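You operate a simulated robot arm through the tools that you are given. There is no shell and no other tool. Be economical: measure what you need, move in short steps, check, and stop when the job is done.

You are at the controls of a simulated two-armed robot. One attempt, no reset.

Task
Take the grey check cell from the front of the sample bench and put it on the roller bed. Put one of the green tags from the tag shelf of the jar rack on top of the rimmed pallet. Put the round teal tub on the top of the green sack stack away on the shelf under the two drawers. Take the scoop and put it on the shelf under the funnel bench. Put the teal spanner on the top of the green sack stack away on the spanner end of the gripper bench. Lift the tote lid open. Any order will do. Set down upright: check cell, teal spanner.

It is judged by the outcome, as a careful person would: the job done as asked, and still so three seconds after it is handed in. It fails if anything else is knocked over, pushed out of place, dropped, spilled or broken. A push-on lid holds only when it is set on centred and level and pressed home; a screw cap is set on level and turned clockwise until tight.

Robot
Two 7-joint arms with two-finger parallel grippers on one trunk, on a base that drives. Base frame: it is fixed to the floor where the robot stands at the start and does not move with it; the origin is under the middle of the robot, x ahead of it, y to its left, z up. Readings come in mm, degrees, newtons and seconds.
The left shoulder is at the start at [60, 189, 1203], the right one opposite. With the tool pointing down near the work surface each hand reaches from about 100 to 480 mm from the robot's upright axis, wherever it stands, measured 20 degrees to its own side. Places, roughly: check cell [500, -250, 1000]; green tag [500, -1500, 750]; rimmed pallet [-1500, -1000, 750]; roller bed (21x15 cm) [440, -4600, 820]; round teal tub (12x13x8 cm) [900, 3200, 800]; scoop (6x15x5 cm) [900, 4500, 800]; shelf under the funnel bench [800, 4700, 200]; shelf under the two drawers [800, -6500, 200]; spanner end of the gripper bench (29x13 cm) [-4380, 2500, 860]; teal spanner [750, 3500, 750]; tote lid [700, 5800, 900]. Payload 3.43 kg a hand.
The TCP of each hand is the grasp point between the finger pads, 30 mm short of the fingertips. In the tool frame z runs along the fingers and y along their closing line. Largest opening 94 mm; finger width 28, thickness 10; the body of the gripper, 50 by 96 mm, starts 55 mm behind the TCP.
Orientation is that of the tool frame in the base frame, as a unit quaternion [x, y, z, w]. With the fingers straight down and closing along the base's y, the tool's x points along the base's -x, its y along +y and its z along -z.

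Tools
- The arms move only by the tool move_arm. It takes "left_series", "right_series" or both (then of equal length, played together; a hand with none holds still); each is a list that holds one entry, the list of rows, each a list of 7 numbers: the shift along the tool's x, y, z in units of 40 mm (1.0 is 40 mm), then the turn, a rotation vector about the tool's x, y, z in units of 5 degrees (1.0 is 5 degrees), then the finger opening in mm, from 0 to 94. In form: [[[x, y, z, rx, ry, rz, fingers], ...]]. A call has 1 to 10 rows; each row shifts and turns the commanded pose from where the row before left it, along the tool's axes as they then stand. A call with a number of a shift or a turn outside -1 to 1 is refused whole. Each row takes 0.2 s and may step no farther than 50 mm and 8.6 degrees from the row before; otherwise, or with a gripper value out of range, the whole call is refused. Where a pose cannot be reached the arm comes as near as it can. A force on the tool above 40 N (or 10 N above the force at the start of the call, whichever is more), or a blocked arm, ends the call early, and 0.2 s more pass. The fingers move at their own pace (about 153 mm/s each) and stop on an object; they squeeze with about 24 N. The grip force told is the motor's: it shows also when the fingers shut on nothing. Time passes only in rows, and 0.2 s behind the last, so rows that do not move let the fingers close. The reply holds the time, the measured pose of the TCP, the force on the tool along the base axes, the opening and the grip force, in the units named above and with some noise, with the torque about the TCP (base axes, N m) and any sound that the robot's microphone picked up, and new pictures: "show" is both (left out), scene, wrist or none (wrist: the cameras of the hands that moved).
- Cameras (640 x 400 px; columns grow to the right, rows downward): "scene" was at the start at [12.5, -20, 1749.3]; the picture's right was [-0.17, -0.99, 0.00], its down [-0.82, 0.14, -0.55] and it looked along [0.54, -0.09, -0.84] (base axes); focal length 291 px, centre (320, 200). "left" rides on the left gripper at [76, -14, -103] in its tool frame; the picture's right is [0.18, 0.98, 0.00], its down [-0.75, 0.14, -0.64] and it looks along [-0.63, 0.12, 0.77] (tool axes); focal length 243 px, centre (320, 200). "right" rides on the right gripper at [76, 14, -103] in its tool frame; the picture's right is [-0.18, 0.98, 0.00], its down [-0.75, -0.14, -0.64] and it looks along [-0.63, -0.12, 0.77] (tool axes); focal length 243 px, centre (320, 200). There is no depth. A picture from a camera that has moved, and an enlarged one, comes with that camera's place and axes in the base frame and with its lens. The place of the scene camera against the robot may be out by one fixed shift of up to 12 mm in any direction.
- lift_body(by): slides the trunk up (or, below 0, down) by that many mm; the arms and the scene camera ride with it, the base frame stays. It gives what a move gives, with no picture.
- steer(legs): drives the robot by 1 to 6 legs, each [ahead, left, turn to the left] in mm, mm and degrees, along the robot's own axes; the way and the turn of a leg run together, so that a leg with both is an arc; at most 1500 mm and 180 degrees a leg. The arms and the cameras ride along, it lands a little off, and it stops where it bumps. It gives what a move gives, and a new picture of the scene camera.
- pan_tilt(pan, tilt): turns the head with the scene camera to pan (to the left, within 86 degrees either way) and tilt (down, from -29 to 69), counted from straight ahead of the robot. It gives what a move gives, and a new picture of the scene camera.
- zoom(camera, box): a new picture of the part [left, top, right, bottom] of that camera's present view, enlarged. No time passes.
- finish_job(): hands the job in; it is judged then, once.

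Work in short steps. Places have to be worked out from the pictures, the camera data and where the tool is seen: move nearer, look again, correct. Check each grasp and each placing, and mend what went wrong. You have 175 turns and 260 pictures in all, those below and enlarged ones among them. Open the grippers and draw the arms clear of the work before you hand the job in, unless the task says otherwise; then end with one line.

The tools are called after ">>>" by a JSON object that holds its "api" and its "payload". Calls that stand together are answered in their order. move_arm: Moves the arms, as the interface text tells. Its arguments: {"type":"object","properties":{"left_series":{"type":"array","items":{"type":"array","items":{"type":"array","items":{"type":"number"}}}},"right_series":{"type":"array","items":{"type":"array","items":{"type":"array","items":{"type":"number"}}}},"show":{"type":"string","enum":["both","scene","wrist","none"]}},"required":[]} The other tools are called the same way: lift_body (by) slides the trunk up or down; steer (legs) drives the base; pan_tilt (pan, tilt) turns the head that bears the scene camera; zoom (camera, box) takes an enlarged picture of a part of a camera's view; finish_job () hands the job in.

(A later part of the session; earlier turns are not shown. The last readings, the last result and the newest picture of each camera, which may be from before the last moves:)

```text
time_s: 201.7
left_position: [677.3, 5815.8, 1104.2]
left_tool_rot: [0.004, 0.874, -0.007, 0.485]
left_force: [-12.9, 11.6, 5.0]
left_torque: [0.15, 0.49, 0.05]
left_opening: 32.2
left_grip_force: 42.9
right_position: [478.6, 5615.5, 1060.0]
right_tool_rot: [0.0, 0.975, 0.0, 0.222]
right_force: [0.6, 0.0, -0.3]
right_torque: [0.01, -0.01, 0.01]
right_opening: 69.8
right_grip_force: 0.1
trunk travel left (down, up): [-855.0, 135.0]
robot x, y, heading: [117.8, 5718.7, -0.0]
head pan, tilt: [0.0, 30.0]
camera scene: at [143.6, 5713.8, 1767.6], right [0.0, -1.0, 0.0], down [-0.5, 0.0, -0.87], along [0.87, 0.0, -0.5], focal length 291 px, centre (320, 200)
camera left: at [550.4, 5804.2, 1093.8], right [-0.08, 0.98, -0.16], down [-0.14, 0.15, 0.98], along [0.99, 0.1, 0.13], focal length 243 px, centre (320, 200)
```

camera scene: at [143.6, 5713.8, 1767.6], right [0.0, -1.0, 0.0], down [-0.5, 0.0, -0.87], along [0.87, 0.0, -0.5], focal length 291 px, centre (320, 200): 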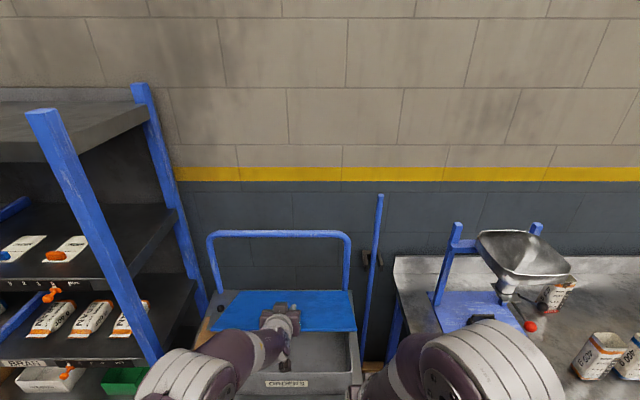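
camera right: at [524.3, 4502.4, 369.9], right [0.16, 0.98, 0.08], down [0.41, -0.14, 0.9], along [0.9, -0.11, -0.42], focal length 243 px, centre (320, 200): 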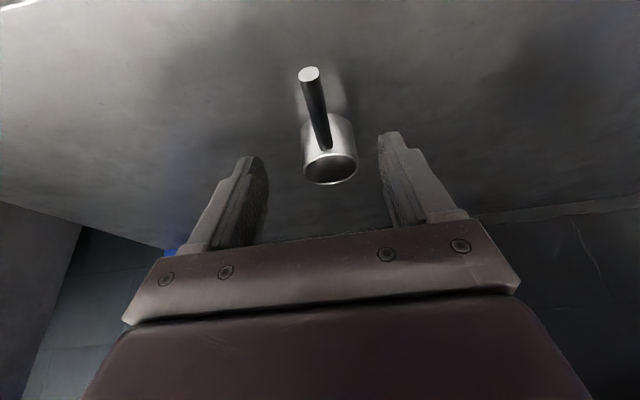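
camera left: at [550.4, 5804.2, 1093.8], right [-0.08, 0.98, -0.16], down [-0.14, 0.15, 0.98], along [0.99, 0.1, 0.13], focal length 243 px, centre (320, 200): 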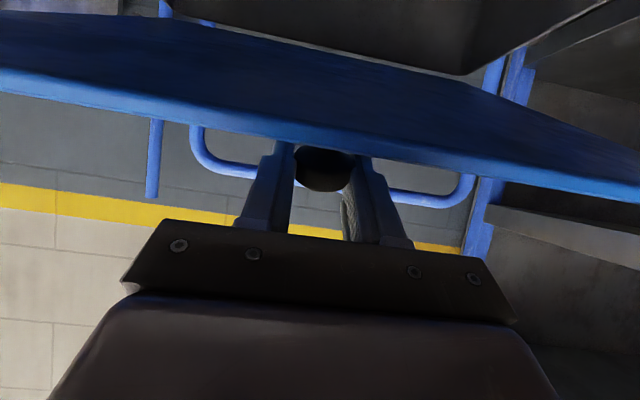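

The lid follows well. I continue 25° further with a slightly larger radius.

>>> {"api": "move_arm", "payload": {"left_series": [[[-0.654, 0, 0.029, 0, -0.45, 0, 10], [-0.646, 0, 0.111, 0, -0.45, 0, 10], [-0.626, 0, 0.191, 0, -0.45, 0, 10], [-0.597, 0, 0.269, 0, -0.45, 0, 10], [-0.559, 0, 0.342, 0, -0.45, 0, 10]]]}}

```text
time_s: 202.9
left_position: [769.7, 5816.0, 1189.3]
left_tool_rot: [0.003, 0.825, -0.007, 0.566]
left_force: [-6.2, 11.4, -1.6]
left_torque: [0.27, 1.74, 0.23]
left_opening: 31.7
left_grip_force: 44.9
right_position: [479.6, 5615.1, 1059.4]
right_tool_rot: [0.0, 0.975, 0.001, 0.221]
right_force: [-0.4, 0.0, -0.4]
right_torque: [0.0, 0.01, 0.01]
right_opening: 69.7
right_grip_force: 0.1
trunk travel left (down, up): [-855.0, 135.0]
robot x, y, heading: [117.6, 5721.5, 0.0]
head pan, tilt: [0.0, 30.0]
camera scene: at [146.6, 5714.2, 1767.3], right [0.0, -1.0, 0.0], down [-0.5, 0.0, -0.87], along [0.87, 0.0, -0.5], focal length 291 px, centre (320, 200)
camera left: at [647.3, 5804.3, 1156.8], right [-0.05, 0.98, -0.18], down [-0.32, 0.15, 0.93], along [0.94, 0.11, 0.31], focal length 243 px, centre (320, 200)
```

scene: 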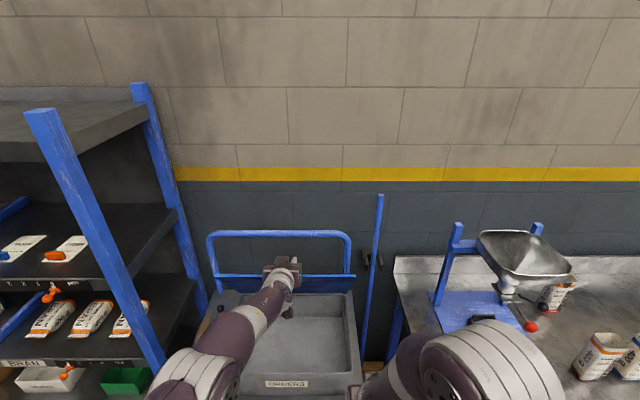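
left: 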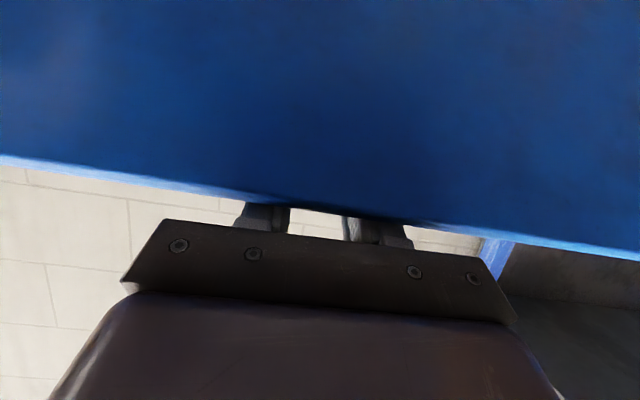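

The lid's knob now faces away from me, so the tool should pitch back towards vertical. I rotate the tool about the knob by +40° while holding position.

>>> {"api": "move_arm", "payload": {"left_series": [[[0, 0, 0, 0, 1, 0, 10], [0, 0, 0, 0, 1, 0, 10], [0, 0, 0, 0, 1, 0, 10], [0, 0, 0, 0, 1, 0, 10], [0, 0, 0, 0, 1, 0, 10], [0, 0, 0, 0, 1, 0, 10], [0, 0, 0, 0, 1, 0, 10], [0, 0, 0, 0, 1, 0, 10]]]}}

```text
time_s: 204.7
left_position: [772.4, 5815.3, 1190.0]
left_tool_rot: [0.006, 0.969, -0.006, 0.246]
left_force: [8.3, 8.7, -5.1]
left_torque: [-0.06, -1.47, 0.19]
left_opening: 31.5
left_grip_force: 45.3
right_position: [482.7, 5615.5, 1058.1]
right_tool_rot: [0.001, 0.976, 0.0, 0.22]
right_force: [0.6, -0.2, -0.2]
right_torque: [-0.01, -0.04, 0.0]
right_opening: 70.2
right_grip_force: 0.0
trunk travel left (down, up): [-855.0, 135.0]
robot x, y, heading: [115.1, 5719.0, 0.2]
head pan, tilt: [0.0, 30.0]
camera scene: at [151.3, 5713.9, 1767.2], right [0.0, -1.0, 0.0], down [-0.5, 0.0, -0.86], along [0.86, 0.0, -0.5], focal length 291 px, centre (320, 200)
camera left: at [656.9, 5804.9, 1242.5], right [-0.15, 0.98, -0.1], down [0.36, 0.14, 0.92], along [0.92, 0.1, -0.37], focal length 243 px, centre (320, 200)
```

scene: 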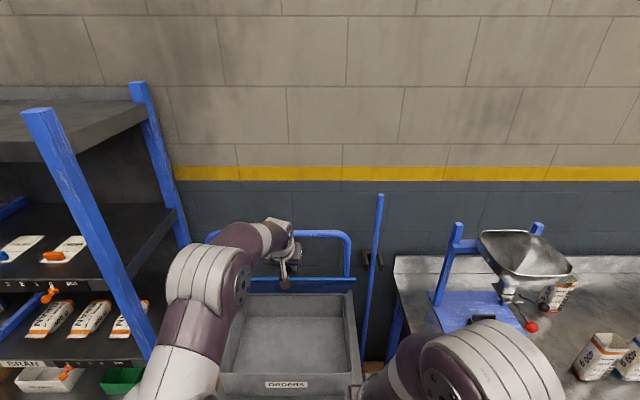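
left: 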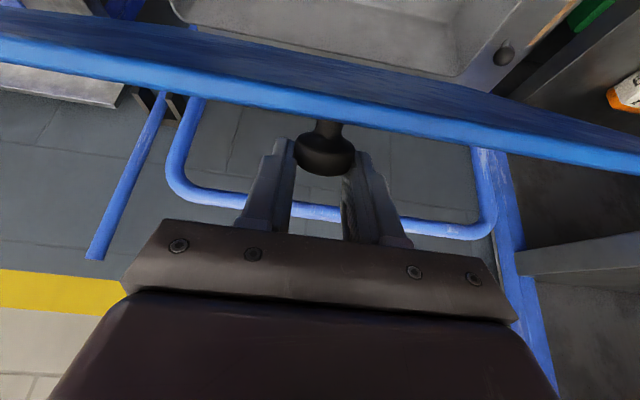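

Lid stands at about 50°; the knob goes beyond reach later, so I'll push the underside with the right hand. I point the right tool horizontally with closed fingers.

>>> {"api": "move_arm", "payload": {"right_series": [[[0, 0.2, 0, 0, -1, 0, 0], [0, 0.2, 0, 0, -1, 0, 0], [0, 0.2, 0, 0, -1, 0, 0], [0, 0.2, 0, 0, -1, 0, 0], [0, 0.2, 0, 0, -1, 0, 0], [0, 0.2, 0, 0, -1, 0, 0], [0, 0.2, 0, 0, -1, 0, 0], [0, 0.2, 0, 0, -1, 0, 0], [0, 0.1, 0, 0, -1, 0, 0], [0, 0, 0, 0, -1, 0, 0]]], "show": "none"}}

>>> {"api": "move_arm", "payload": {"right_series": [[[0, 0, 0, 0, -1, 0, 0], [0, 0, 0, 0, -1, 0, 0], [0, 0, 0, 0, -1, 0, 0]]]}}

```text
time_s: 207.1
left_position: [771.6, 5815.8, 1188.3]
left_tool_rot: [0.006, 0.969, -0.005, 0.247]
left_force: [5.4, 5.8, -5.6]
left_torque: [0.16, -0.9, 0.35]
left_opening: 31.4
left_grip_force: 44.6
right_position: [508.7, 5701.7, 1086.3]
right_tool_rot: [0.041, 0.77, 0.027, 0.636]
right_force: [0.1, -0.3, -0.3]
right_torque: [0.0, 0.02, -0.03]
right_opening: 0.0
right_grip_force: 24.3
trunk travel left (down, up): [-855.0, 135.0]
robot x, y, heading: [111.4, 5717.7, -0.2]
head pan, tilt: [0.0, 30.0]
stopped in row 10 (right hand): the arm was blocked; the commanded pose is now the measured one
```

```text
time_s: 207.9
left_position: [770.6, 5815.7, 1188.5]
left_tool_rot: [0.006, 0.969, -0.006, 0.247]
left_force: [4.9, 7.5, -7.7]
left_torque: [-0.05, -0.66, 0.21]
left_opening: 31.3
left_grip_force: 44.8
right_position: [510.3, 5705.8, 1089.3]
right_tool_rot: [0.046, 0.678, 0.023, 0.733]
right_force: [0.6, -0.5, -0.9]
right_torque: [0.01, -0.05, 0.01]
right_opening: 0.0
right_grip_force: 23.6
trunk travel left (down, up): [-855.0, 135.0]
robot x, y, heading: [115.3, 5721.1, 0.2]
head pan, tilt: [0.0, 30.0]
camera scene: at [150.7, 5713.6, 1767.3], right [0.0, -1.0, 0.0], down [-0.5, 0.0, -0.87], along [0.87, 0.0, -0.5], focal length 291 px, centre (320, 200)
camera right: at [413.7, 5731.7, 1008.2], right [0.01, 0.96, 0.28], down [-0.7, -0.19, 0.69], along [0.71, -0.21, 0.67], focal length 243 px, centre (320, 200)
```

scene: 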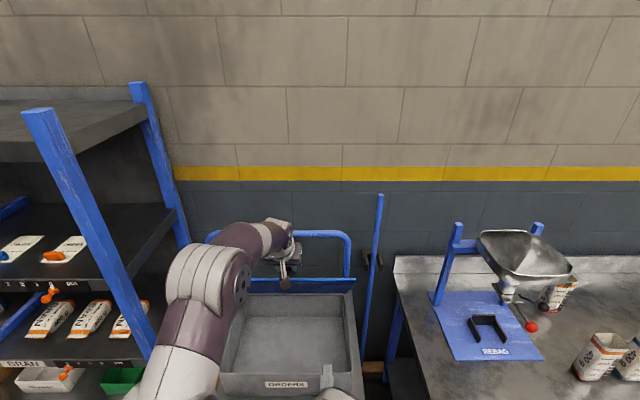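
right: 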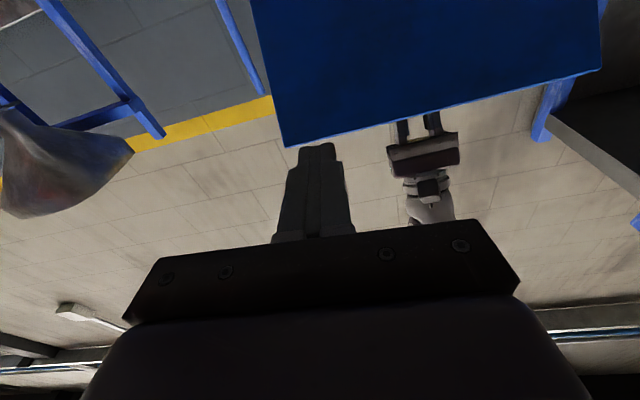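

The lid spans y 5621–6007; the right fist points forward at y≈5700. I advance it towards the underside.

>>> {"api": "move_arm", "payload": {"right_series": [[[0, 0, 1, 0, 0, 0, 0], [0, 0, 1, 0, 0, 0, 0], [0, 0, 1, 0, 0, 0, 0], [0, 0, 1, 0, 0, 0, 0], [0, 0, 1, 0, 0, 0, 0], [0, 0, 0.8, 0, 0, 0, 0]]]}}

```text
time_s: 209.3
left_position: [773.8, 5815.6, 1190.4]
left_tool_rot: [0.007, 0.968, -0.006, 0.25]
left_force: [28.1, 7.8, -7.8]
left_torque: [0.08, -0.16, 0.15]
left_opening: 31.6
left_grip_force: 45.1
right_position: [738.6, 5696.1, 1098.9]
right_tool_rot: [0.04, 0.685, 0.019, 0.727]
right_force: [-30.8, 2.1, -7.7]
right_torque: [0.05, -0.21, 0.13]
right_opening: 0.0
right_grip_force: 23.8
trunk travel left (down, up): [-855.0, 135.0]
robot x, y, heading: [112.0, 5714.9, -0.4]
head pan, tilt: [0.0, 30.0]
camera scene: at [150.7, 5714.1, 1767.1], right [0.0, -1.0, 0.0], down [-0.5, 0.0, -0.87], along [0.87, 0.0, -0.5], focal length 291 px, centre (320, 200)
camera right: at [640.0, 5719.9, 1018.7], right [0.02, 0.96, 0.27], down [-0.69, -0.18, 0.7], along [0.72, -0.2, 0.66], focal length 243 px, centre (320, 200)
```

scene: 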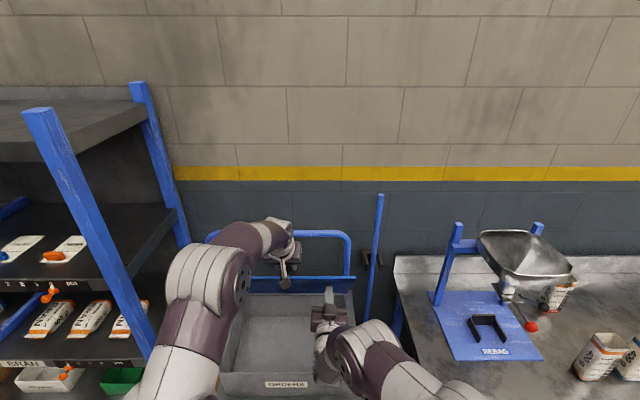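
right: 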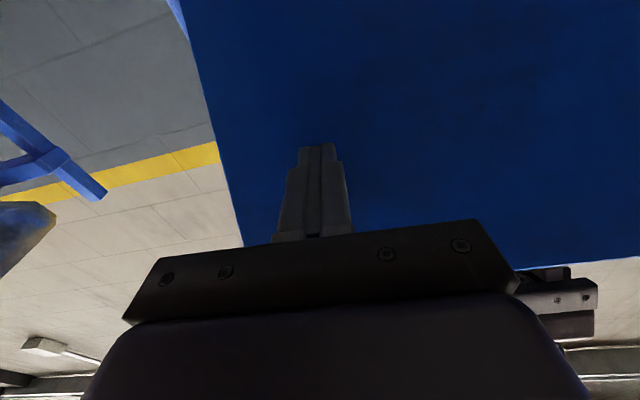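

The right fist supports the lid (≈30 N). I open the left hand and withdraw it upwards.

>>> {"api": "move_arm", "payload": {"left_series": [[[0, 0, 0, 0, 0, 0, 75], [0, 0, 0, 0, 0, 0, 75], [0, 0, -1, 0, 0, 0, 75], [0, 0, -1, 0, 0, 0, 75], [0, 0, -1, 0, 0, 0, 75]]]}}

```text
time_s: 210.5
left_position: [709.9, 5814.8, 1295.5]
left_tool_rot: [0.007, 0.969, -0.005, 0.248]
left_force: [-0.1, 0.4, 0.3]
left_torque: [0.02, 0.01, -0.05]
left_opening: 75.1
left_grip_force: 0.0
right_position: [736.5, 5694.7, 1105.6]
right_tool_rot: [0.043, 0.681, 0.021, 0.731]
right_force: [-1.2, 0.2, 0.4]
right_torque: [0.03, 0.02, -0.03]
right_opening: 0.0
right_grip_force: 24.0
trunk travel left (down, up): [-855.0, 135.0]
robot x, y, heading: [112.1, 5718.5, 0.0]
head pan, tilt: [0.0, 30.0]
camera scene: at [146.4, 5711.2, 1767.3], right [0.0, -1.0, 0.0], down [-0.5, 0.0, -0.87], along [0.87, 0.0, -0.5], focal length 291 px, centre (320, 200)
camera left: at [594.8, 5803.2, 1349.0], right [-0.15, 0.98, -0.09], down [0.36, 0.14, 0.92], along [0.92, 0.1, -0.37], focal length 243 px, centre (320, 200)
```

scene: 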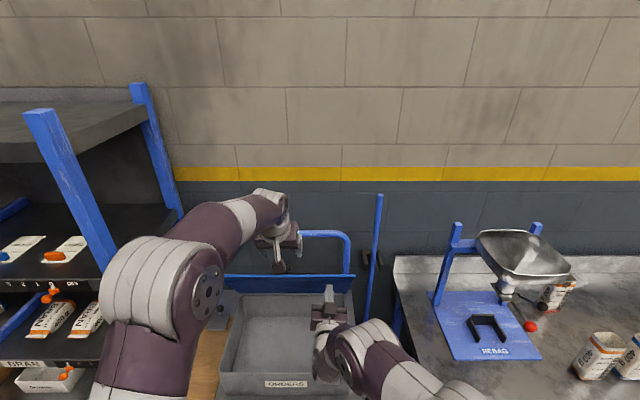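
left: 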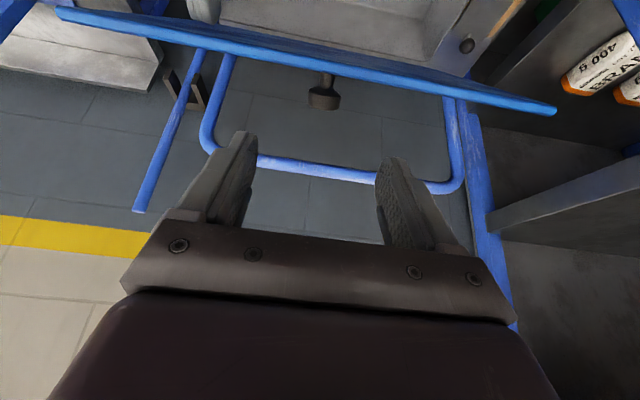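

The lid holds by itself. I push it further open with the right fist, forwards and slightly up.

>>> {"api": "move_arm", "payload": {"right_series": [[[-0.3, 0, 0.8, 0, 0, 0, 0], [-0.3, 0, 0.8, 0, 0, 0, 0], [-0.3, 0, 0.8, 0, 0, 0, 0], [-0.2, 0, 0.8, 0, 0, 0, 0]]]}}

```text
time_s: 211.5
left_position: [712.7, 5815.0, 1294.6]
left_tool_rot: [0.008, 0.969, -0.005, 0.247]
left_force: [0.3, -0.1, -1.2]
left_torque: [0.0, -0.01, 0.02]
left_opening: 75.0
left_grip_force: 0.0
right_position: [862.7, 5685.1, 1156.1]
right_tool_rot: [0.044, 0.681, 0.02, 0.73]
right_force: [0.0, -0.7, 0.3]
right_torque: [0.0, 0.03, 0.01]
right_opening: 0.2
right_grip_force: 24.3
trunk travel left (down, up): [-855.0, 135.0]
robot x, y, heading: [113.6, 5721.1, -0.2]
head pan, tilt: [0.0, 30.0]
camera scene: at [149.4, 5710.8, 1767.3], right [0.0, -1.0, 0.0], down [-0.5, 0.0, -0.87], along [0.87, 0.0, -0.5], focal length 291 px, centre (320, 200)
camera right: at [766.4, 5710.5, 1075.0], right [0.01, 0.96, 0.27], down [-0.7, -0.19, 0.69], along [0.72, -0.2, 0.67], focal length 243 px, centre (320, 200)
```

scene: 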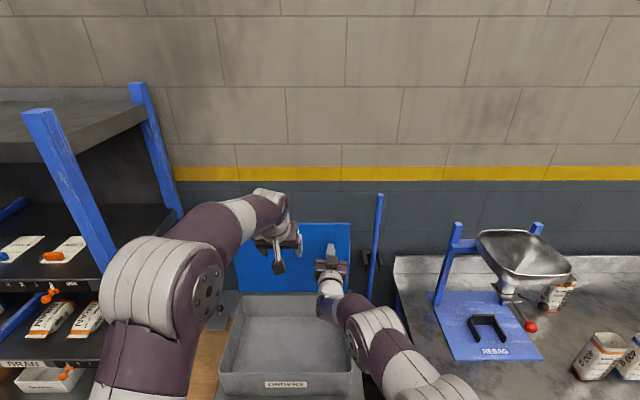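
right: 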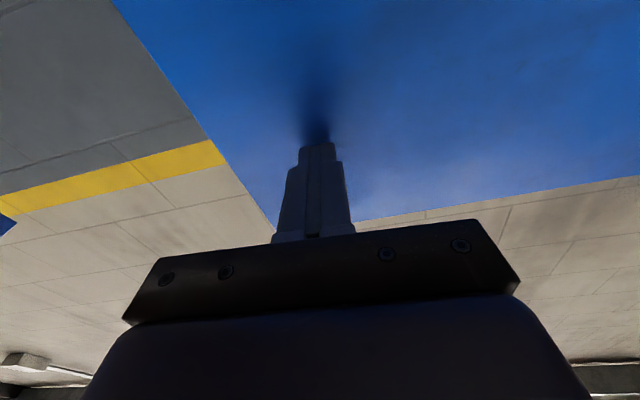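

The lid is near 80°. I push on a bit more.

>>> {"api": "move_arm", "payload": {"right_series": [[[0, 0, 0.8, 0, 0, 0, 0], [0, 0, 0.8, 0, 0, 0, 0], [0, 0, 0.6, 0, 0, 0, 0]]]}}

```text
time_s: 212.2
left_position: [689.1, 5812.1, 1305.3]
left_tool_rot: [0.007, 0.967, -0.005, 0.256]
left_force: [-0.7, 0.5, 0.7]
left_torque: [0.03, -0.02, -0.02]
left_opening: 75.0
left_grip_force: 0.0
right_position: [906.8, 5684.2, 1163.5]
right_tool_rot: [0.043, 0.682, 0.019, 0.73]
right_force: [-75.6, -4.9, 11.0]
right_torque: [0.0, 0.58, -0.14]
right_opening: 0.1
right_grip_force: 24.2
right hand out of reach, approached as far as the arm can: row 3
trunk travel left (down, up): [-855.0, 135.0]
robot x, y, heading: [113.1, 5717.7, -0.4]
head pan, tilt: [0.0, 30.0]
stopped in row 3 (right hand): the force on the tool passed its limit at 77 N (the readings are from after the stop); the commanded pose is now the measured one
camera scene: at [117.9, 5708.5, 1768.0], right [0.0, -1.0, 0.0], down [-0.49, 0.0, -0.87], along [0.87, 0.0, -0.49], focal length 291 px, centre (320, 200)
camera right: at [809.1, 5708.6, 1082.1], right [0.01, 0.96, 0.27], down [-0.7, -0.18, 0.69], along [0.72, -0.2, 0.67], focal length 243 px, centre (320, 200)
```

scene: 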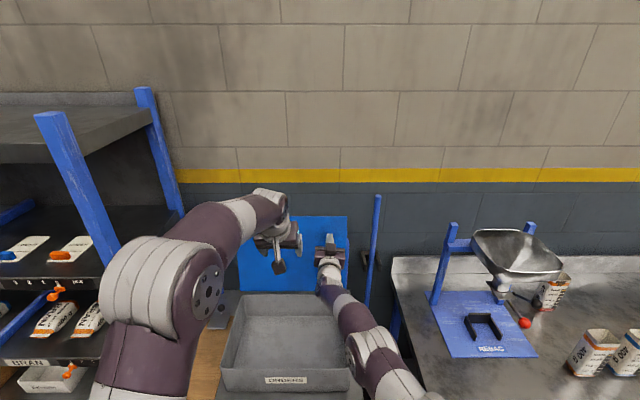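
right: 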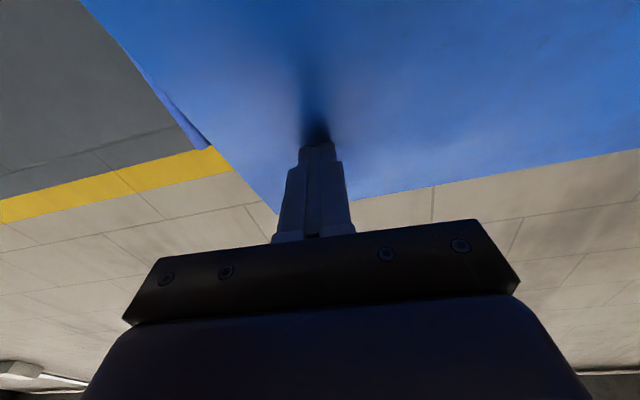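

The lid hit its stop. I withdraw both hands and see whether it stays open.

>>> {"api": "move_arm", "payload": {"right_series": [[[0, 0, -0.5, 0, 0, 0, 0], [0, 0, -1, 0, 0, 0, 0], [0, 0, -1, 0, 0, 0, 0], [0, 0, -1, 0, 0, 0, 0], [0, 0, -1, 0, 0, 0, 0], [0, 0, -1, 0, 0, 0, 0], [0, 0, -1, 0, 0, 0, 0], [0, 0, -1, 0, 0, 0, 0]]], "show": "none"}}

>>> {"api": "steer", "payload": {"legs": [[-400, 0, 0]]}}

>>> {"api": "zoom", "payload": {"camera": "scene", "box": [200, 150, 400, 320]}}

```text
time_s: 214.0
left_position: [709.4, 5814.1, 1295.6]
left_tool_rot: [0.007, 0.968, -0.006, 0.249]
left_force: [-0.1, -0.8, 0.1]
left_torque: [0.0, 0.03, 0.0]
left_opening: 75.1
left_grip_force: 0.0
right_position: [625.4, 5694.5, 1138.1]
right_tool_rot: [0.041, 0.687, 0.02, 0.725]
right_force: [-0.1, 0.1, -0.4]
right_torque: [0.0, 0.02, 0.01]
right_opening: 0.1
right_grip_force: 24.3
trunk travel left (down, up): [-855.0, 135.0]
robot x, y, heading: [113.1, 5717.1, -0.2]
head pan, tilt: [0.0, 30.0]
```

```text
time_s: 216.5
left_position: [303.6, 5816.7, 1297.0]
left_tool_rot: [0.005, 0.969, -0.005, 0.248]
left_force: [0.0, -0.2, 0.2]
left_torque: [0.02, -0.06, 0.0]
left_opening: 75.0
left_grip_force: 0.1
right_position: [221.4, 5697.0, 1137.2]
right_tool_rot: [0.04, 0.689, 0.021, 0.724]
right_force: [0.2, -0.3, -0.1]
right_torque: [0.01, -0.01, -0.02]
right_opening: 0.0
right_grip_force: 23.7
trunk travel left (down, up): [-855.0, 135.0]
robot x, y, heading: [-294.8, 5719.8, 0.1]
head pan, tilt: [0.0, 30.0]
camera scene: at [-259.7, 5710.5, 1767.3], right [0.0, -1.0, 0.0], down [-0.5, 0.0, -0.87], along [0.87, 0.0, -0.5], focal length 291 px, centre (320, 200)
```

scene: 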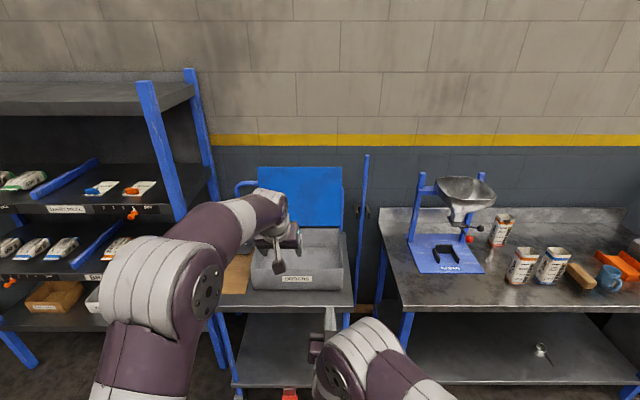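

```text
2.35 times, centred on (300, 235) of scene
camera zoom: at [-259.7, 5710.5, 1767.3], right [0.0, -1.0, 0.0], down [-0.5, 0.0, -0.87], along [0.87, 0.0, -0.5], focal length 686 px, centre (367, 118)
```

zoom: 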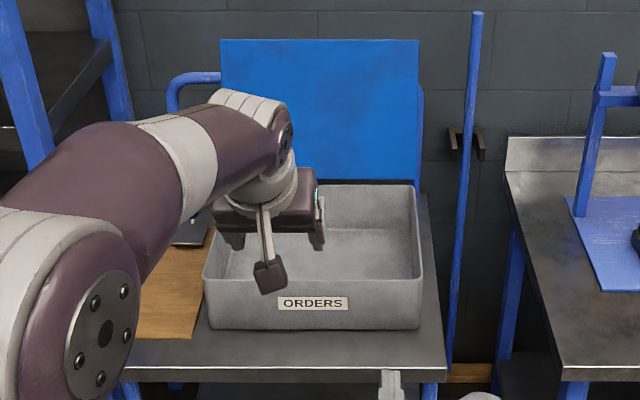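

Lid stands open. Next, the tub and spanner: I re-pose both tools at ~40–48° pitch and drive back to the green stack.

>>> {"api": "move_arm", "payload": {"right_series": [[[0, 0, 0, 0, 1, 0, 94], [0, 0, 0, 0, 1, 0, 94], [0, 0, 0, 0, 1, 0, 94], [0, 0, 0, 0, 1, 0, 94], [0, 0, 0, 0, 1, 0, 94], [0, 0, 0, 0, 1, 0, 94], [0, 0, 0, 0, 1, 0, 94], [0, 0, 0, 0, 1, 0, 94], [0, 0, 0, 0, 1, 0, 94], [0, 0, 0, 0, 1, 0, 94]]], "left_series": [[[0, 0, 0, 0, -1, 0, 75], [0, 0, 0, 0, -1, 0, 75], [0, 0, 0, 0, -1, 0, 75], [0, 0, 0, 0, -1, 0, 75], [0, 0, 0, 0, 0, 0, 75], [0, 0, 0, 0, 0, 0, 75], [0, 0, 0, 0, 0, 0, 75], [0, 0, 0, 0, 0, 0, 75], [0, 0, 0, 0, 0, 0, 75], [0, 0, 0, 0, 0, 0, 75]]], "show": "none"}}

>>> {"api": "steer", "payload": {"legs": [[-150, -1220, 0], [0, -1200, 0]]}}

```text
time_s: 218.7
left_position: [302.9, 5815.7, 1295.5]
left_tool_rot: [0.004, 0.911, -0.005, 0.412]
left_force: [0.6, -0.4, -1.1]
left_torque: [0.01, -0.01, -0.02]
left_opening: 75.0
left_grip_force: 0.0
right_position: [220.1, 5696.1, 1136.8]
right_tool_rot: [0.027, 0.93, 0.036, 0.364]
right_force: [-0.2, 0.1, -0.1]
right_torque: [-0.01, 0.0, -0.01]
right_opening: 94.1
right_grip_force: 0.0
trunk travel left (down, up): [-855.0, 135.0]
robot x, y, heading: [-294.3, 5716.8, 0.3]
head pan, tilt: [0.0, 30.0]
```

```text
time_s: 230.8
left_position: [150.7, 3371.7, 1295.0]
left_tool_rot: [0.001, 0.911, -0.005, 0.413]
left_force: [0.0, 0.4, 0.0]
left_torque: [-0.02, 0.01, 0.0]
left_opening: 75.0
left_grip_force: 0.1
right_position: [68.3, 3250.6, 1137.2]
right_tool_rot: [0.026, 0.93, 0.036, 0.366]
right_force: [0.8, 0.2, -0.4]
right_torque: [0.01, 0.0, 0.02]
right_opening: 94.0
right_grip_force: 0.0
trunk travel left (down, up): [-855.0, 135.0]
robot x, y, heading: [-447.8, 3269.3, 0.2]
head pan, tilt: [0.0, 30.0]
camera scene: at [-412.1, 3263.1, 1767.4], right [0.01, -1.0, 0.0], down [-0.5, 0.0, -0.87], along [0.87, 0.01, -0.5], focal length 291 px, centre (320, 200)
```

scene: 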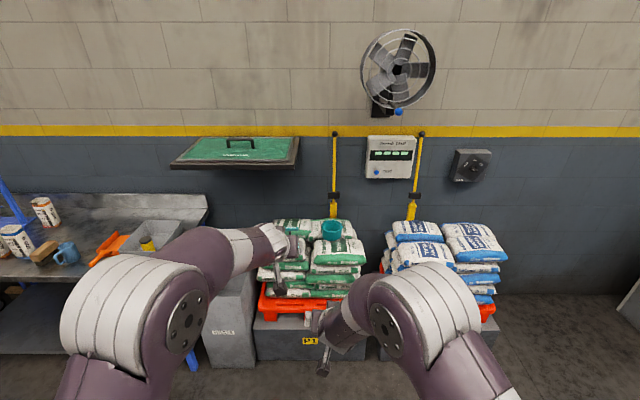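

I level the right tool, lower the trunk 200 mm (there is a wall shelf above), and drive 400 mm closer.

>>> {"api": "move_arm", "payload": {"right_series": [[[0, 0, 0, 0.68, 0, -0.73, 94]]], "show": "none"}}

>>> {"api": "lift_body", "payload": {"by": -180}}

>>> {"api": "steer", "payload": {"legs": [[400, 30, 0]]}}

>>> {"api": "zoom", "payload": {"camera": "left", "box": [0, 0, 640, 400]}}

>>> {"api": "zoom", "payload": {"camera": "right", "box": [0, 0, 640, 400]}}

```text
time_s: 231.2
left_position: [151.2, 3370.1, 1295.0]
left_tool_rot: [0.002, 0.911, -0.005, 0.412]
left_force: [0.3, -0.5, 0.1]
left_torque: [-0.01, 0.02, 0.02]
left_opening: 74.8
left_grip_force: 0.1
right_position: [69.0, 3250.4, 1137.4]
right_tool_rot: [0.006, 0.931, -0.004, 0.364]
right_force: [0.2, -0.6, 0.0]
right_torque: [0.0, -0.01, -0.02]
right_opening: 94.1
right_grip_force: 0.1
trunk travel left (down, up): [-855.0, 135.0]
robot x, y, heading: [-446.2, 3270.5, 0.4]
head pan, tilt: [0.0, 30.0]
```

```text
time_s: 233.2
left_position: [151.4, 3370.5, 1115.5]
left_tool_rot: [0.002, 0.911, -0.005, 0.412]
left_force: [0.1, 0.6, -0.4]
left_torque: [-0.01, -0.01, 0.01]
left_opening: 74.9
left_grip_force: 0.0
right_position: [68.1, 3250.4, 956.8]
right_tool_rot: [0.007, 0.931, -0.002, 0.366]
right_force: [0.4, -0.4, 0.1]
right_torque: [0.0, 0.01, -0.01]
right_opening: 94.1
right_grip_force: 0.0
trunk travel left (down, up): [-675.0, 315.0]
robot x, y, heading: [-448.1, 3272.0, 0.7]
head pan, tilt: [0.0, 30.0]
```

```text
time_s: 235.6
left_position: [549.2, 3407.9, 1115.0]
left_tool_rot: [0.0, 0.911, -0.004, 0.413]
left_force: [0.7, 0.9, 0.3]
left_torque: [0.02, -0.03, 0.0]
left_opening: 75.2
left_grip_force: 0.0
right_position: [468.1, 3286.5, 956.0]
right_tool_rot: [0.005, 0.931, -0.002, 0.366]
right_force: [0.7, 0.0, 0.8]
right_torque: [0.02, 0.02, -0.02]
right_opening: 94.1
right_grip_force: 0.1
trunk travel left (down, up): [-675.0, 315.0]
robot x, y, heading: [-47.2, 3305.1, 0.8]
head pan, tilt: [0.0, 30.0]
camera scene: at [-13.1, 3297.0, 1587.4], right [0.01, -1.0, 0.0], down [-0.5, -0.01, -0.87], along [0.87, 0.01, -0.5], focal length 291 px, centre (320, 200)
```

scene: 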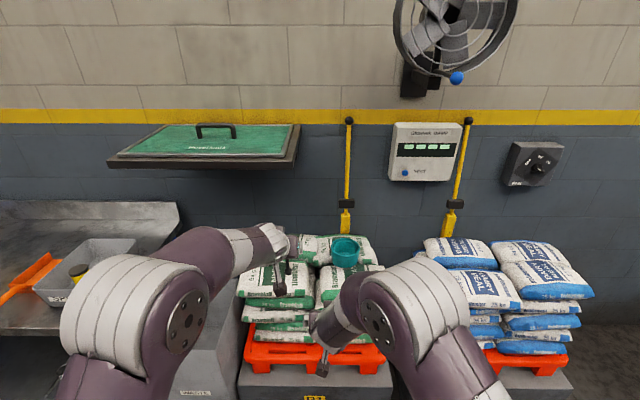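

```text
1.00 times, centred on (320, 200) of left (not enlarged: the box is as wide or as high as the picture)
camera zoom: at [422.9, 3394.1, 1126.0], right [-0.12, 0.98, -0.15], down [0.01, 0.15, 0.99], along [0.99, 0.11, -0.03], focal length 243 px, centre (320, 200)
```

zoom: 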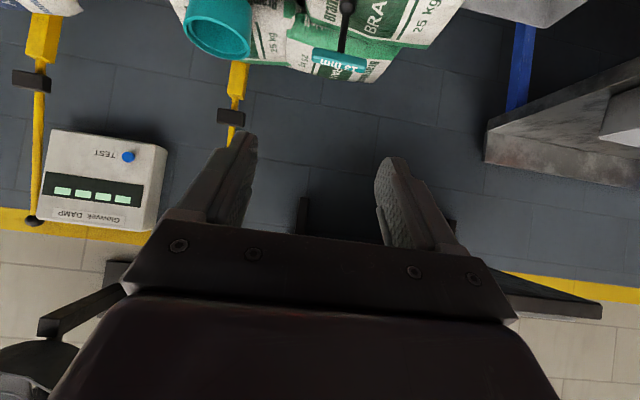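

```text
1.00 times, centred on (320, 200) of right (not enlarged: the box is as wide or as high as the picture)
camera zoom: at [341.6, 3302.6, 980.3], right [0.14, 0.98, 0.13], down [0.11, -0.14, 0.98], along [0.98, -0.13, -0.13], focal length 243 px, centre (320, 200)
```

zoom: 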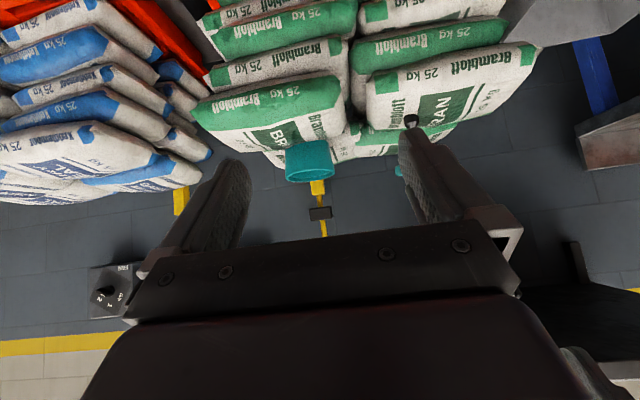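

Tub ≈ [888, 3211, rim ~860], spanner ≈ [812, 3435], base z≈790, handle bar (along y) z≈885. I'll grip the bar from above with the left tool vertical and yawed 90°: re-pose now.

>>> {"api": "move_arm", "payload": {"left_series": [[[0, 0, 0, 0, 1, 0, 75], [0, 0, 0, 0, 1, 0, 75], [0, 0, 0, 0, 1, 0, 75], [0, 0, 0, 0, 1, 0, 75], [0, 0, 0, 0, 1, 0, 75], [0, 0, 0, 0, 1, 0, 75], [0, 0, 0, 0, 1, 0, 75], [0, 0, 0, 0, 1, 0, 75], [0, 0, 0, 0, 1, 0, 75], [0, 0, 0, 0, 0.75, 0, 75]]], "show": "none"}}

>>> {"api": "move_arm", "payload": {"left_series": [[[0, 0, 0, 0, 0, 1, 75], [0, 0, 0, 0, 0, 1, 75], [0, 0, 0, 0, 0, 1, 75], [0, 0, 0, 0, 0, 1, 75], [0, 0, 0, 0, 0, 1, 75], [0, 0, 0, 0, 0, 1, 75], [0, 0, 0, 0, 0, 1, 75], [0, 0, 0, 0, 0, 1, 75], [0, 0, 0, 0, 0, 1, 75]]], "show": "none"}}

>>> {"api": "move_arm", "payload": {"left_series": [[[0, 0, 0, 0, 0, 1, 75], [0, 0, 0, 0, 0, 1, 75], [0, 0, 0, 0, 0, 1, 75], [0, 0, 0, 0, 0, 1, 75], [0, 0, 0, 0, 0, 1, 75], [0, 0, 0, 0, 0, 1, 75], [0, 0, 0, 0, 0, 1, 75], [0, 0, 0, 0, 0, 1, 75], [0, 0, 0, 0, 0, 1, 75]]], "show": "scene"}}

```text
time_s: 237.8
left_position: [465.9, 3422.0, 1015.7]
left_tool_rot: [0.002, 1.0, -0.003, 0.009]
left_force: [0.6, 0.0, 0.0]
left_torque: [0.02, 0.0, -0.01]
left_opening: 75.1
left_grip_force: 0.0
left hand out of reach, approached as far as the arm can: row 6, 7, 8, 9, 10
right_position: [467.2, 3285.7, 955.8]
right_tool_rot: [0.005, 0.931, -0.002, 0.366]
right_force: [0.6, -0.3, 0.4]
right_torque: [-0.01, 0.01, 0.02]
right_opening: 93.9
right_grip_force: 0.2
trunk travel left (down, up): [-675.0, 315.0]
robot x, y, heading: [-47.6, 3305.7, 0.4]
head pan, tilt: [0.0, 30.0]
```

```text
time_s: 239.8
left_position: [462.5, 3421.6, 1010.9]
left_tool_rot: [0.385, 0.923, -0.003, 0.002]
left_force: [0.1, 0.2, -0.3]
left_torque: [-0.01, -0.01, -0.02]
left_opening: 75.1
left_grip_force: 0.1
left hand out of reach, approached as far as the arm can: row 1
right_position: [466.4, 3286.1, 957.9]
right_tool_rot: [0.005, 0.931, -0.002, 0.366]
right_force: [0.2, -0.5, -0.3]
right_torque: [0.01, -0.02, 0.0]
right_opening: 94.0
right_grip_force: 0.0
trunk travel left (down, up): [-675.0, 315.0]
robot x, y, heading: [-45.1, 3302.8, 0.8]
head pan, tilt: [0.0, 30.0]
```

```text
time_s: 241.8
left_position: [462.7, 3423.4, 1009.2]
left_tool_rot: [0.709, 0.705, -0.002, 0.003]
left_force: [0.2, 0.4, 0.0]
left_torque: [-0.01, -0.02, 0.04]
left_opening: 75.1
left_grip_force: 0.1
right_position: [467.2, 3285.5, 956.9]
right_tool_rot: [0.005, 0.931, -0.003, 0.366]
right_force: [-0.2, 0.0, 0.4]
right_torque: [0.0, 0.0, 0.01]
right_opening: 93.8
right_grip_force: 0.1
trunk travel left (down, up): [-675.0, 315.0]
robot x, y, heading: [-47.0, 3305.0, 0.7]
head pan, tilt: [0.0, 30.0]
camera scene: at [-13.5, 3297.0, 1587.4], right [0.01, -1.0, 0.0], down [-0.5, -0.01, -0.87], along [0.87, 0.01, -0.5], focal length 291 px, centre (320, 200)
```

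scene: 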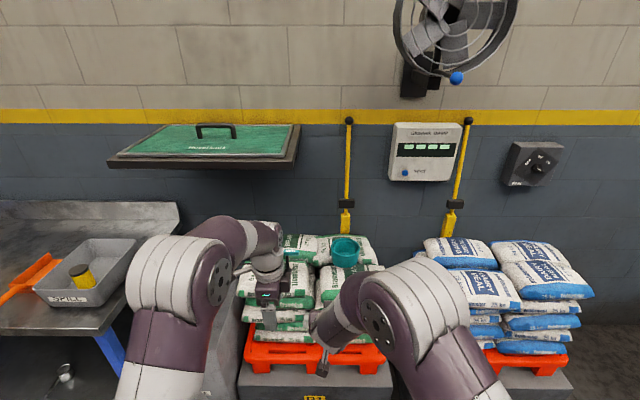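

Left tool is vertical with closing along x. I drive 330 mm forward so that the left hand is over the spanner.

>>> {"api": "steer", "payload": {"legs": [[330, 0, -0.7]]}}

>>> {"api": "zoom", "payload": {"camera": "left", "box": [0, 0, 640, 400]}}

>>> {"api": "zoom", "payload": {"camera": "right", "box": [0, 0, 640, 400]}}

```text
time_s: 243.8
left_position: [748.3, 3419.4, 1009.9]
left_tool_rot: [0.712, 0.702, -0.005, -0.001]
left_force: [0.2, -0.2, -0.9]
left_torque: [-0.04, -0.02, 0.03]
left_opening: 75.1
left_grip_force: 0.1
right_position: [757.8, 3283.3, 961.2]
right_tool_rot: [0.009, 0.93, -0.003, 0.369]
right_force: [-0.3, -0.5, -0.3]
right_torque: [0.02, 0.04, 0.02]
right_opening: 94.0
right_grip_force: 0.1
trunk travel left (down, up): [-675.0, 315.0]
robot x, y, heading: [249.3, 3304.7, 0.4]
head pan, tilt: [0.0, 30.0]
stopped in leg 1: the robot was blocked; the commanded pose is now the measured one
camera scene: at [273.4, 3299.0, 1587.6], right [0.0, -1.0, 0.0], down [-0.49, 0.0, -0.87], along [0.87, 0.0, -0.49], focal length 291 px, centre (320, 200)
```

scene: 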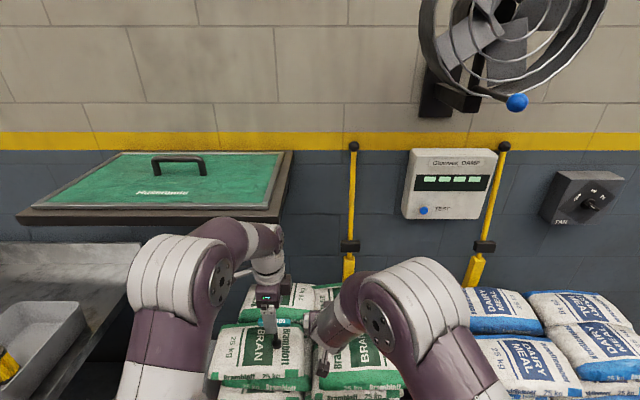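

```text
1.00 times, centred on (320, 200) of left (not enlarged: the box is as wide or as high as the picture)
camera zoom: at [737.5, 3497.6, 1112.8], right [0.99, 0.17, -0.01], down [0.13, -0.75, 0.64], along [0.1, -0.64, -0.76], focal length 243 px, centre (320, 200)
```

zoom: 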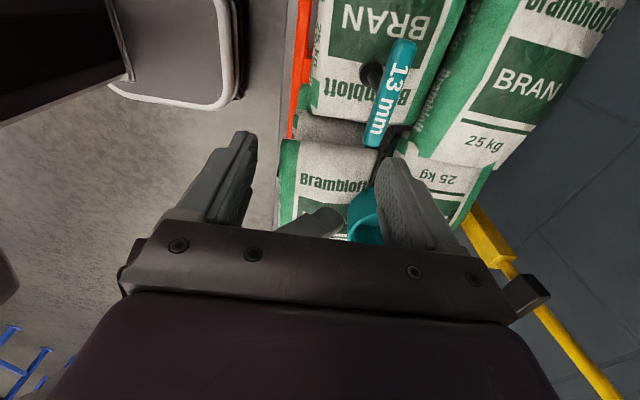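

```text
1.00 times, centred on (320, 200) of right (not enlarged: the box is as wide or as high as the picture)
camera zoom: at [632.2, 3301.5, 983.0], right [0.15, 0.98, 0.13], down [0.11, -0.14, 0.98], along [0.98, -0.14, -0.13], focal length 243 px, centre (320, 200)
```

zoom: 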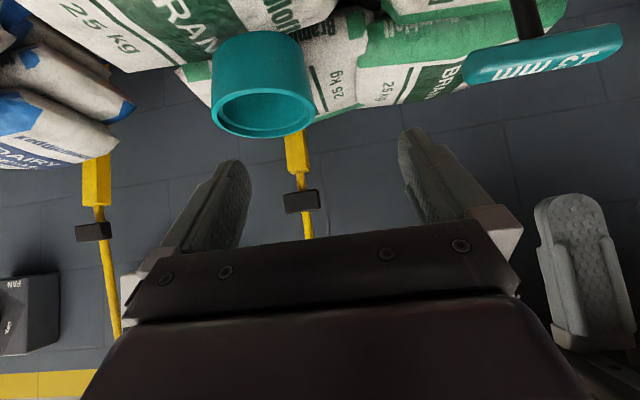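

The base touched something at x≈249, so I back off 20 mm. Spanner bar centre: ≈ [812, 3432, 880]; I move the left hand over it.

>>> {"api": "steer", "payload": {"legs": [[-20, 0, 0]]}}

>>> {"api": "move_arm", "payload": {"left_series": [[[0.16, 0.7, 0, 0, 0, 0, 75], [0.16, 0.7, 0, 0, 0, 0, 75], [0, 0.7, 0.5, 0, 0, 0, 75], [0, 0, 1, 0, 0, 0, 75]]], "show": "wrist"}}

```text
time_s: 244.6
left_position: [737.6, 3419.3, 1005.0]
left_tool_rot: [0.712, 0.702, -0.007, -0.005]
left_force: [-0.3, 0.0, -0.5]
left_torque: [-0.01, 0.03, -0.01]
left_opening: 75.1
left_grip_force: 0.1
right_position: [746.5, 3283.3, 956.7]
right_tool_rot: [0.009, 0.931, -0.004, 0.364]
right_force: [0.7, 0.5, -0.1]
right_torque: [0.0, 0.02, 0.0]
right_opening: 93.8
right_grip_force: 0.1
trunk travel left (down, up): [-675.0, 315.0]
robot x, y, heading: [229.7, 3309.5, 0.0]
head pan, tilt: [0.0, 30.0]
camera scene: at [267.5, 3298.5, 1587.2], right [0.0, -1.0, 0.0], down [-0.5, 0.0, -0.86], along [0.86, 0.0, -0.5], focal length 291 px, centre (320, 200)
```

scene: 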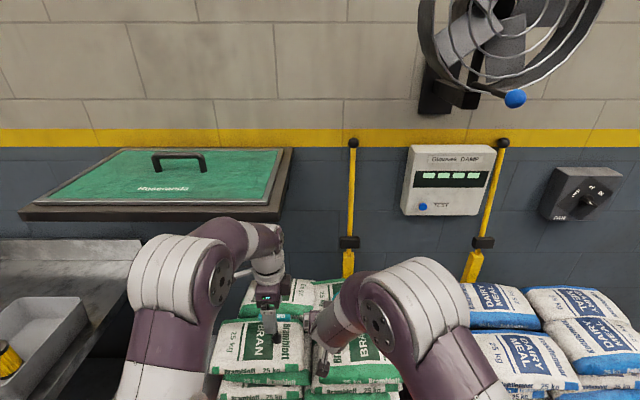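

```text
time_s: 245.6
left_position: [785.3, 3435.8, 913.8]
left_tool_rot: [0.712, 0.702, -0.008, -0.004]
left_force: [0.4, -0.1, -0.7]
left_torque: [0.01, -0.03, 0.0]
left_opening: 74.8
left_grip_force: 0.0
left hand out of reach, approached as far as the arm can: row 1, 2, 3
right_position: [745.8, 3284.1, 955.1]
right_tool_rot: [0.009, 0.931, -0.004, 0.365]
right_force: [0.3, 1.6, 0.2]
right_torque: [-0.01, -0.01, 0.01]
right_opening: 94.2
right_grip_force: 0.0
trunk travel left (down, up): [-675.0, 315.0]
robot x, y, heading: [230.7, 3305.9, 0.1]
head pan, tilt: [0.0, 30.0]
camera left: at [774.5, 3513.3, 1015.9], right [0.99, 0.17, -0.02], down [0.14, -0.75, 0.64], along [0.1, -0.64, -0.77], focal length 243 px, centre (320, 200)
```

left: 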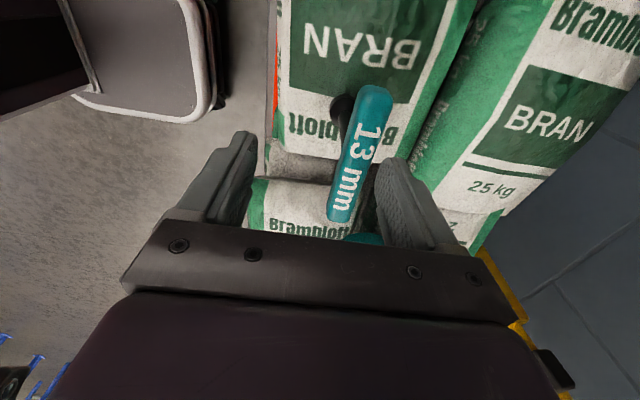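

Bar centre ≈ [808, 3432]; I shift +23 mm in x, then descend to z≈880.

>>> {"api": "move_arm", "payload": {"left_series": [[[-0.05, 0.3, 0, 0, 0, 0, 75], [-0.05, 0.3, 0.2, 0, 0, 0, 75], [0, 0, 0.3, 0, 0, 0, 75], [0, 0, 0.3, 0, 0, 0, 75]]], "show": "wrist"}}

```text
time_s: 246.6
left_position: [808.2, 3428.7, 881.6]
left_tool_rot: [0.713, 0.702, -0.007, -0.004]
left_force: [-0.8, -0.9, -0.9]
left_torque: [0.0, -0.02, 0.0]
left_opening: 75.0
left_grip_force: 0.0
right_position: [744.4, 3283.0, 956.8]
right_tool_rot: [0.009, 0.931, -0.003, 0.365]
right_force: [-0.4, 0.3, 0.5]
right_torque: [0.01, 0.01, -0.03]
right_opening: 93.8
right_grip_force: 0.1
trunk travel left (down, up): [-675.0, 315.0]
robot x, y, heading: [229.7, 3302.2, 0.3]
head pan, tilt: [0.0, 30.0]
camera left: at [797.2, 3507.6, 984.0], right [0.99, 0.17, -0.02], down [0.14, -0.75, 0.64], along [0.1, -0.64, -0.77], focal length 243 px, centre (320, 200)
```

left: 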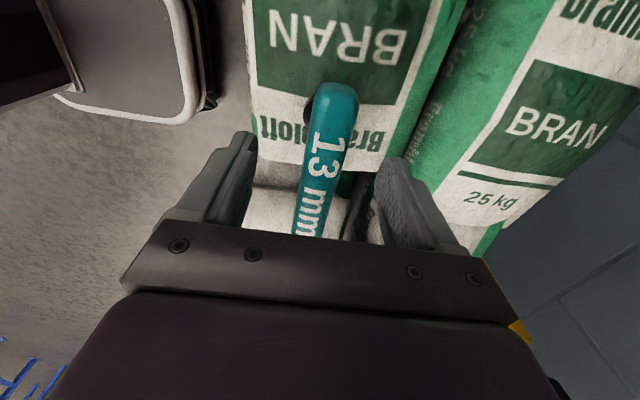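

Bar is centred between the fingers at TCP height. I close and lift slightly.

>>> {"api": "move_arm", "payload": {"left_series": [[[0, 0, 0, 0, 0, 0, 5], [0, 0, 0, 0, 0, 0, 5], [0, 0, 0, 0, 0, 0, 5], [0, 0, -0.5, 0, 0, 0, 5], [0, 0, -0.6, 0, 0, 0, 5]]], "show": "wrist"}}

>>> {"api": "zoom", "payload": {"camera": "right", "box": [0, 0, 640, 400]}}

```text
time_s: 247.8
left_position: [803.0, 3430.5, 922.1]
left_tool_rot: [0.712, 0.702, -0.007, -0.004]
left_force: [0.5, 0.5, -1.6]
left_torque: [-0.01, 0.03, 0.02]
left_opening: 22.1
left_grip_force: 24.3
left hand out of reach, approached as far as the arm can: row 5
right_position: [745.4, 3282.5, 957.0]
right_tool_rot: [0.009, 0.931, -0.004, 0.366]
right_force: [-0.4, -0.2, 0.0]
right_torque: [-0.02, -0.01, 0.03]
right_opening: 93.7
right_grip_force: 0.0
trunk travel left (down, up): [-675.0, 315.0]
robot x, y, heading: [229.6, 3304.2, 0.2]
head pan, tilt: [0.0, 30.0]
camera left: at [792.8, 3508.6, 1025.6], right [0.99, 0.17, -0.02], down [0.14, -0.75, 0.64], along [0.1, -0.64, -0.77], focal length 243 px, centre (320, 200)
```

left: 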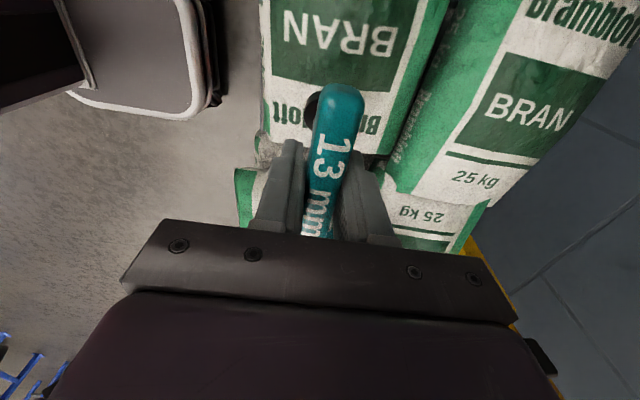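

```text
1.00 times, centred on (320, 200) of right (not enlarged: the box is as wide or as high as the picture)
camera zoom: at [618.8, 3300.7, 980.2], right [0.15, 0.98, 0.13], down [0.11, -0.14, 0.98], along [0.98, -0.14, -0.13], focal length 243 px, centre (320, 200)
```

zoom: 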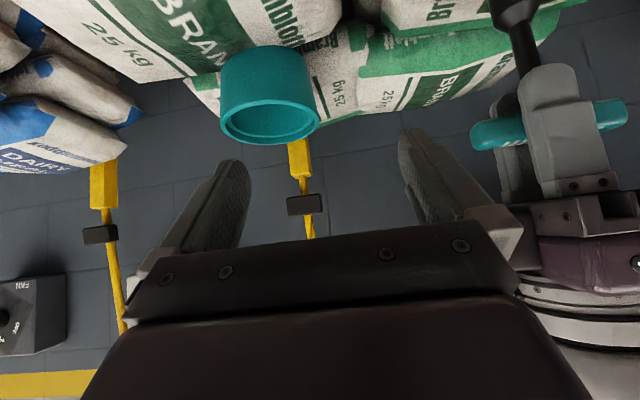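

Spanner is held. Tub centre ≈ [887, 3213], rim z≈830; I'll pinch its right wall (y≈3153). I reduce the right pitch to 35° and move above that wall.

>>> {"api": "move_arm", "payload": {"right_series": [[[0, 0, 0, 0, 0.8, 0, 56], [0, 0, 0, 0, 0.8, 0, 56], [-0.51, -0.81, 0.36, 0, 0, 0, 56], [-0.51, -0.81, 0.36, 0, 0, 0, 56], [-0.51, -0.81, 0.36, 0, 0, 0, 56], [-0.51, -0.81, 0.36, 0, 0, 0, 56]]]}}

```text
time_s: 249.2
left_position: [803.8, 3429.5, 922.2]
left_tool_rot: [0.713, 0.701, -0.007, -0.005]
left_force: [0.7, 0.2, -2.0]
left_torque: [0.01, 0.02, 0.0]
left_opening: 22.1
left_grip_force: 24.2
right_position: [845.2, 3150.7, 954.1]
right_tool_rot: [0.009, 0.954, -0.002, 0.299]
right_force: [0.3, -0.1, 0.0]
right_torque: [0.0, 0.01, 0.01]
right_opening: 55.8
right_grip_force: 0.2
trunk travel left (down, up): [-675.0, 315.0]
robot x, y, heading: [231.7, 3306.1, 0.2]
head pan, tilt: [0.0, 30.0]
camera scene: at [265.4, 3297.2, 1587.3], right [0.0, -1.0, 0.0], down [-0.5, 0.0, -0.87], along [0.87, 0.0, -0.5], focal length 291 px, centre (320, 200)
camera right: at [722.4, 3168.5, 994.7], right [0.17, 0.98, 0.11], down [0.25, -0.15, 0.96], along [0.95, -0.14, -0.27], focal length 243 px, centre (320, 200)
```

scene: 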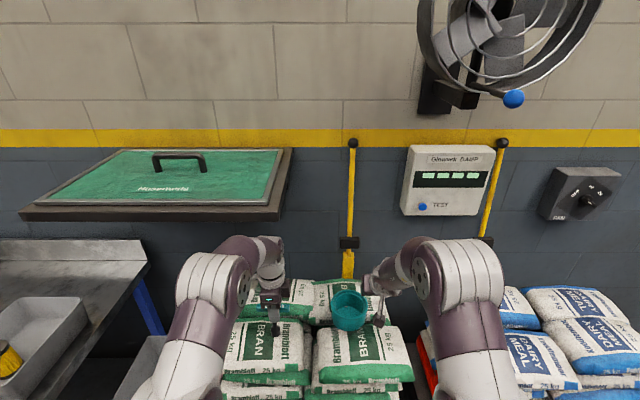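
right: 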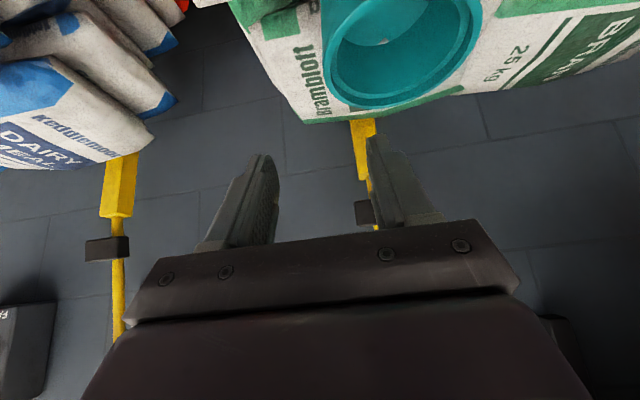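

Right wall of the tub at y≈3163. I shift and descend most of the way, then check.

>>> {"api": "move_arm", "payload": {"right_series": [[[-0.78, 0.32, 0.54, 0, 0, 0, 56], [0.55, 0, 0.8, 0, 0, 0, 56], [0.55, 0, 0.8, 0, 0, 0, 56]]], "show": "wrist"}}

```text
time_s: 250.0
left_position: [804.2, 3431.7, 923.2]
left_tool_rot: [0.712, 0.702, -0.007, -0.004]
left_force: [0.5, 0.1, -2.4]
left_torque: [-0.02, 0.01, 0.0]
left_opening: 22.4
left_grip_force: 23.7
right_position: [883.1, 3162.1, 880.0]
right_tool_rot: [0.009, 0.954, -0.002, 0.299]
right_force: [0.4, -1.0, 0.0]
right_torque: [0.01, 0.0, 0.0]
right_opening: 56.1
right_grip_force: 0.0
trunk travel left (down, up): [-675.0, 315.0]
robot x, y, heading: [229.9, 3303.6, 0.4]
head pan, tilt: [0.0, 30.0]
camera right: at [762.3, 3181.5, 920.2], right [0.17, 0.98, 0.11], down [0.25, -0.15, 0.96], along [0.95, -0.14, -0.27], focal length 243 px, centre (320, 200)
```

right: 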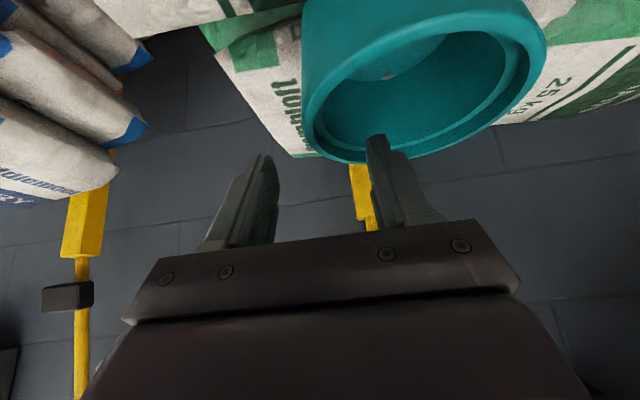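

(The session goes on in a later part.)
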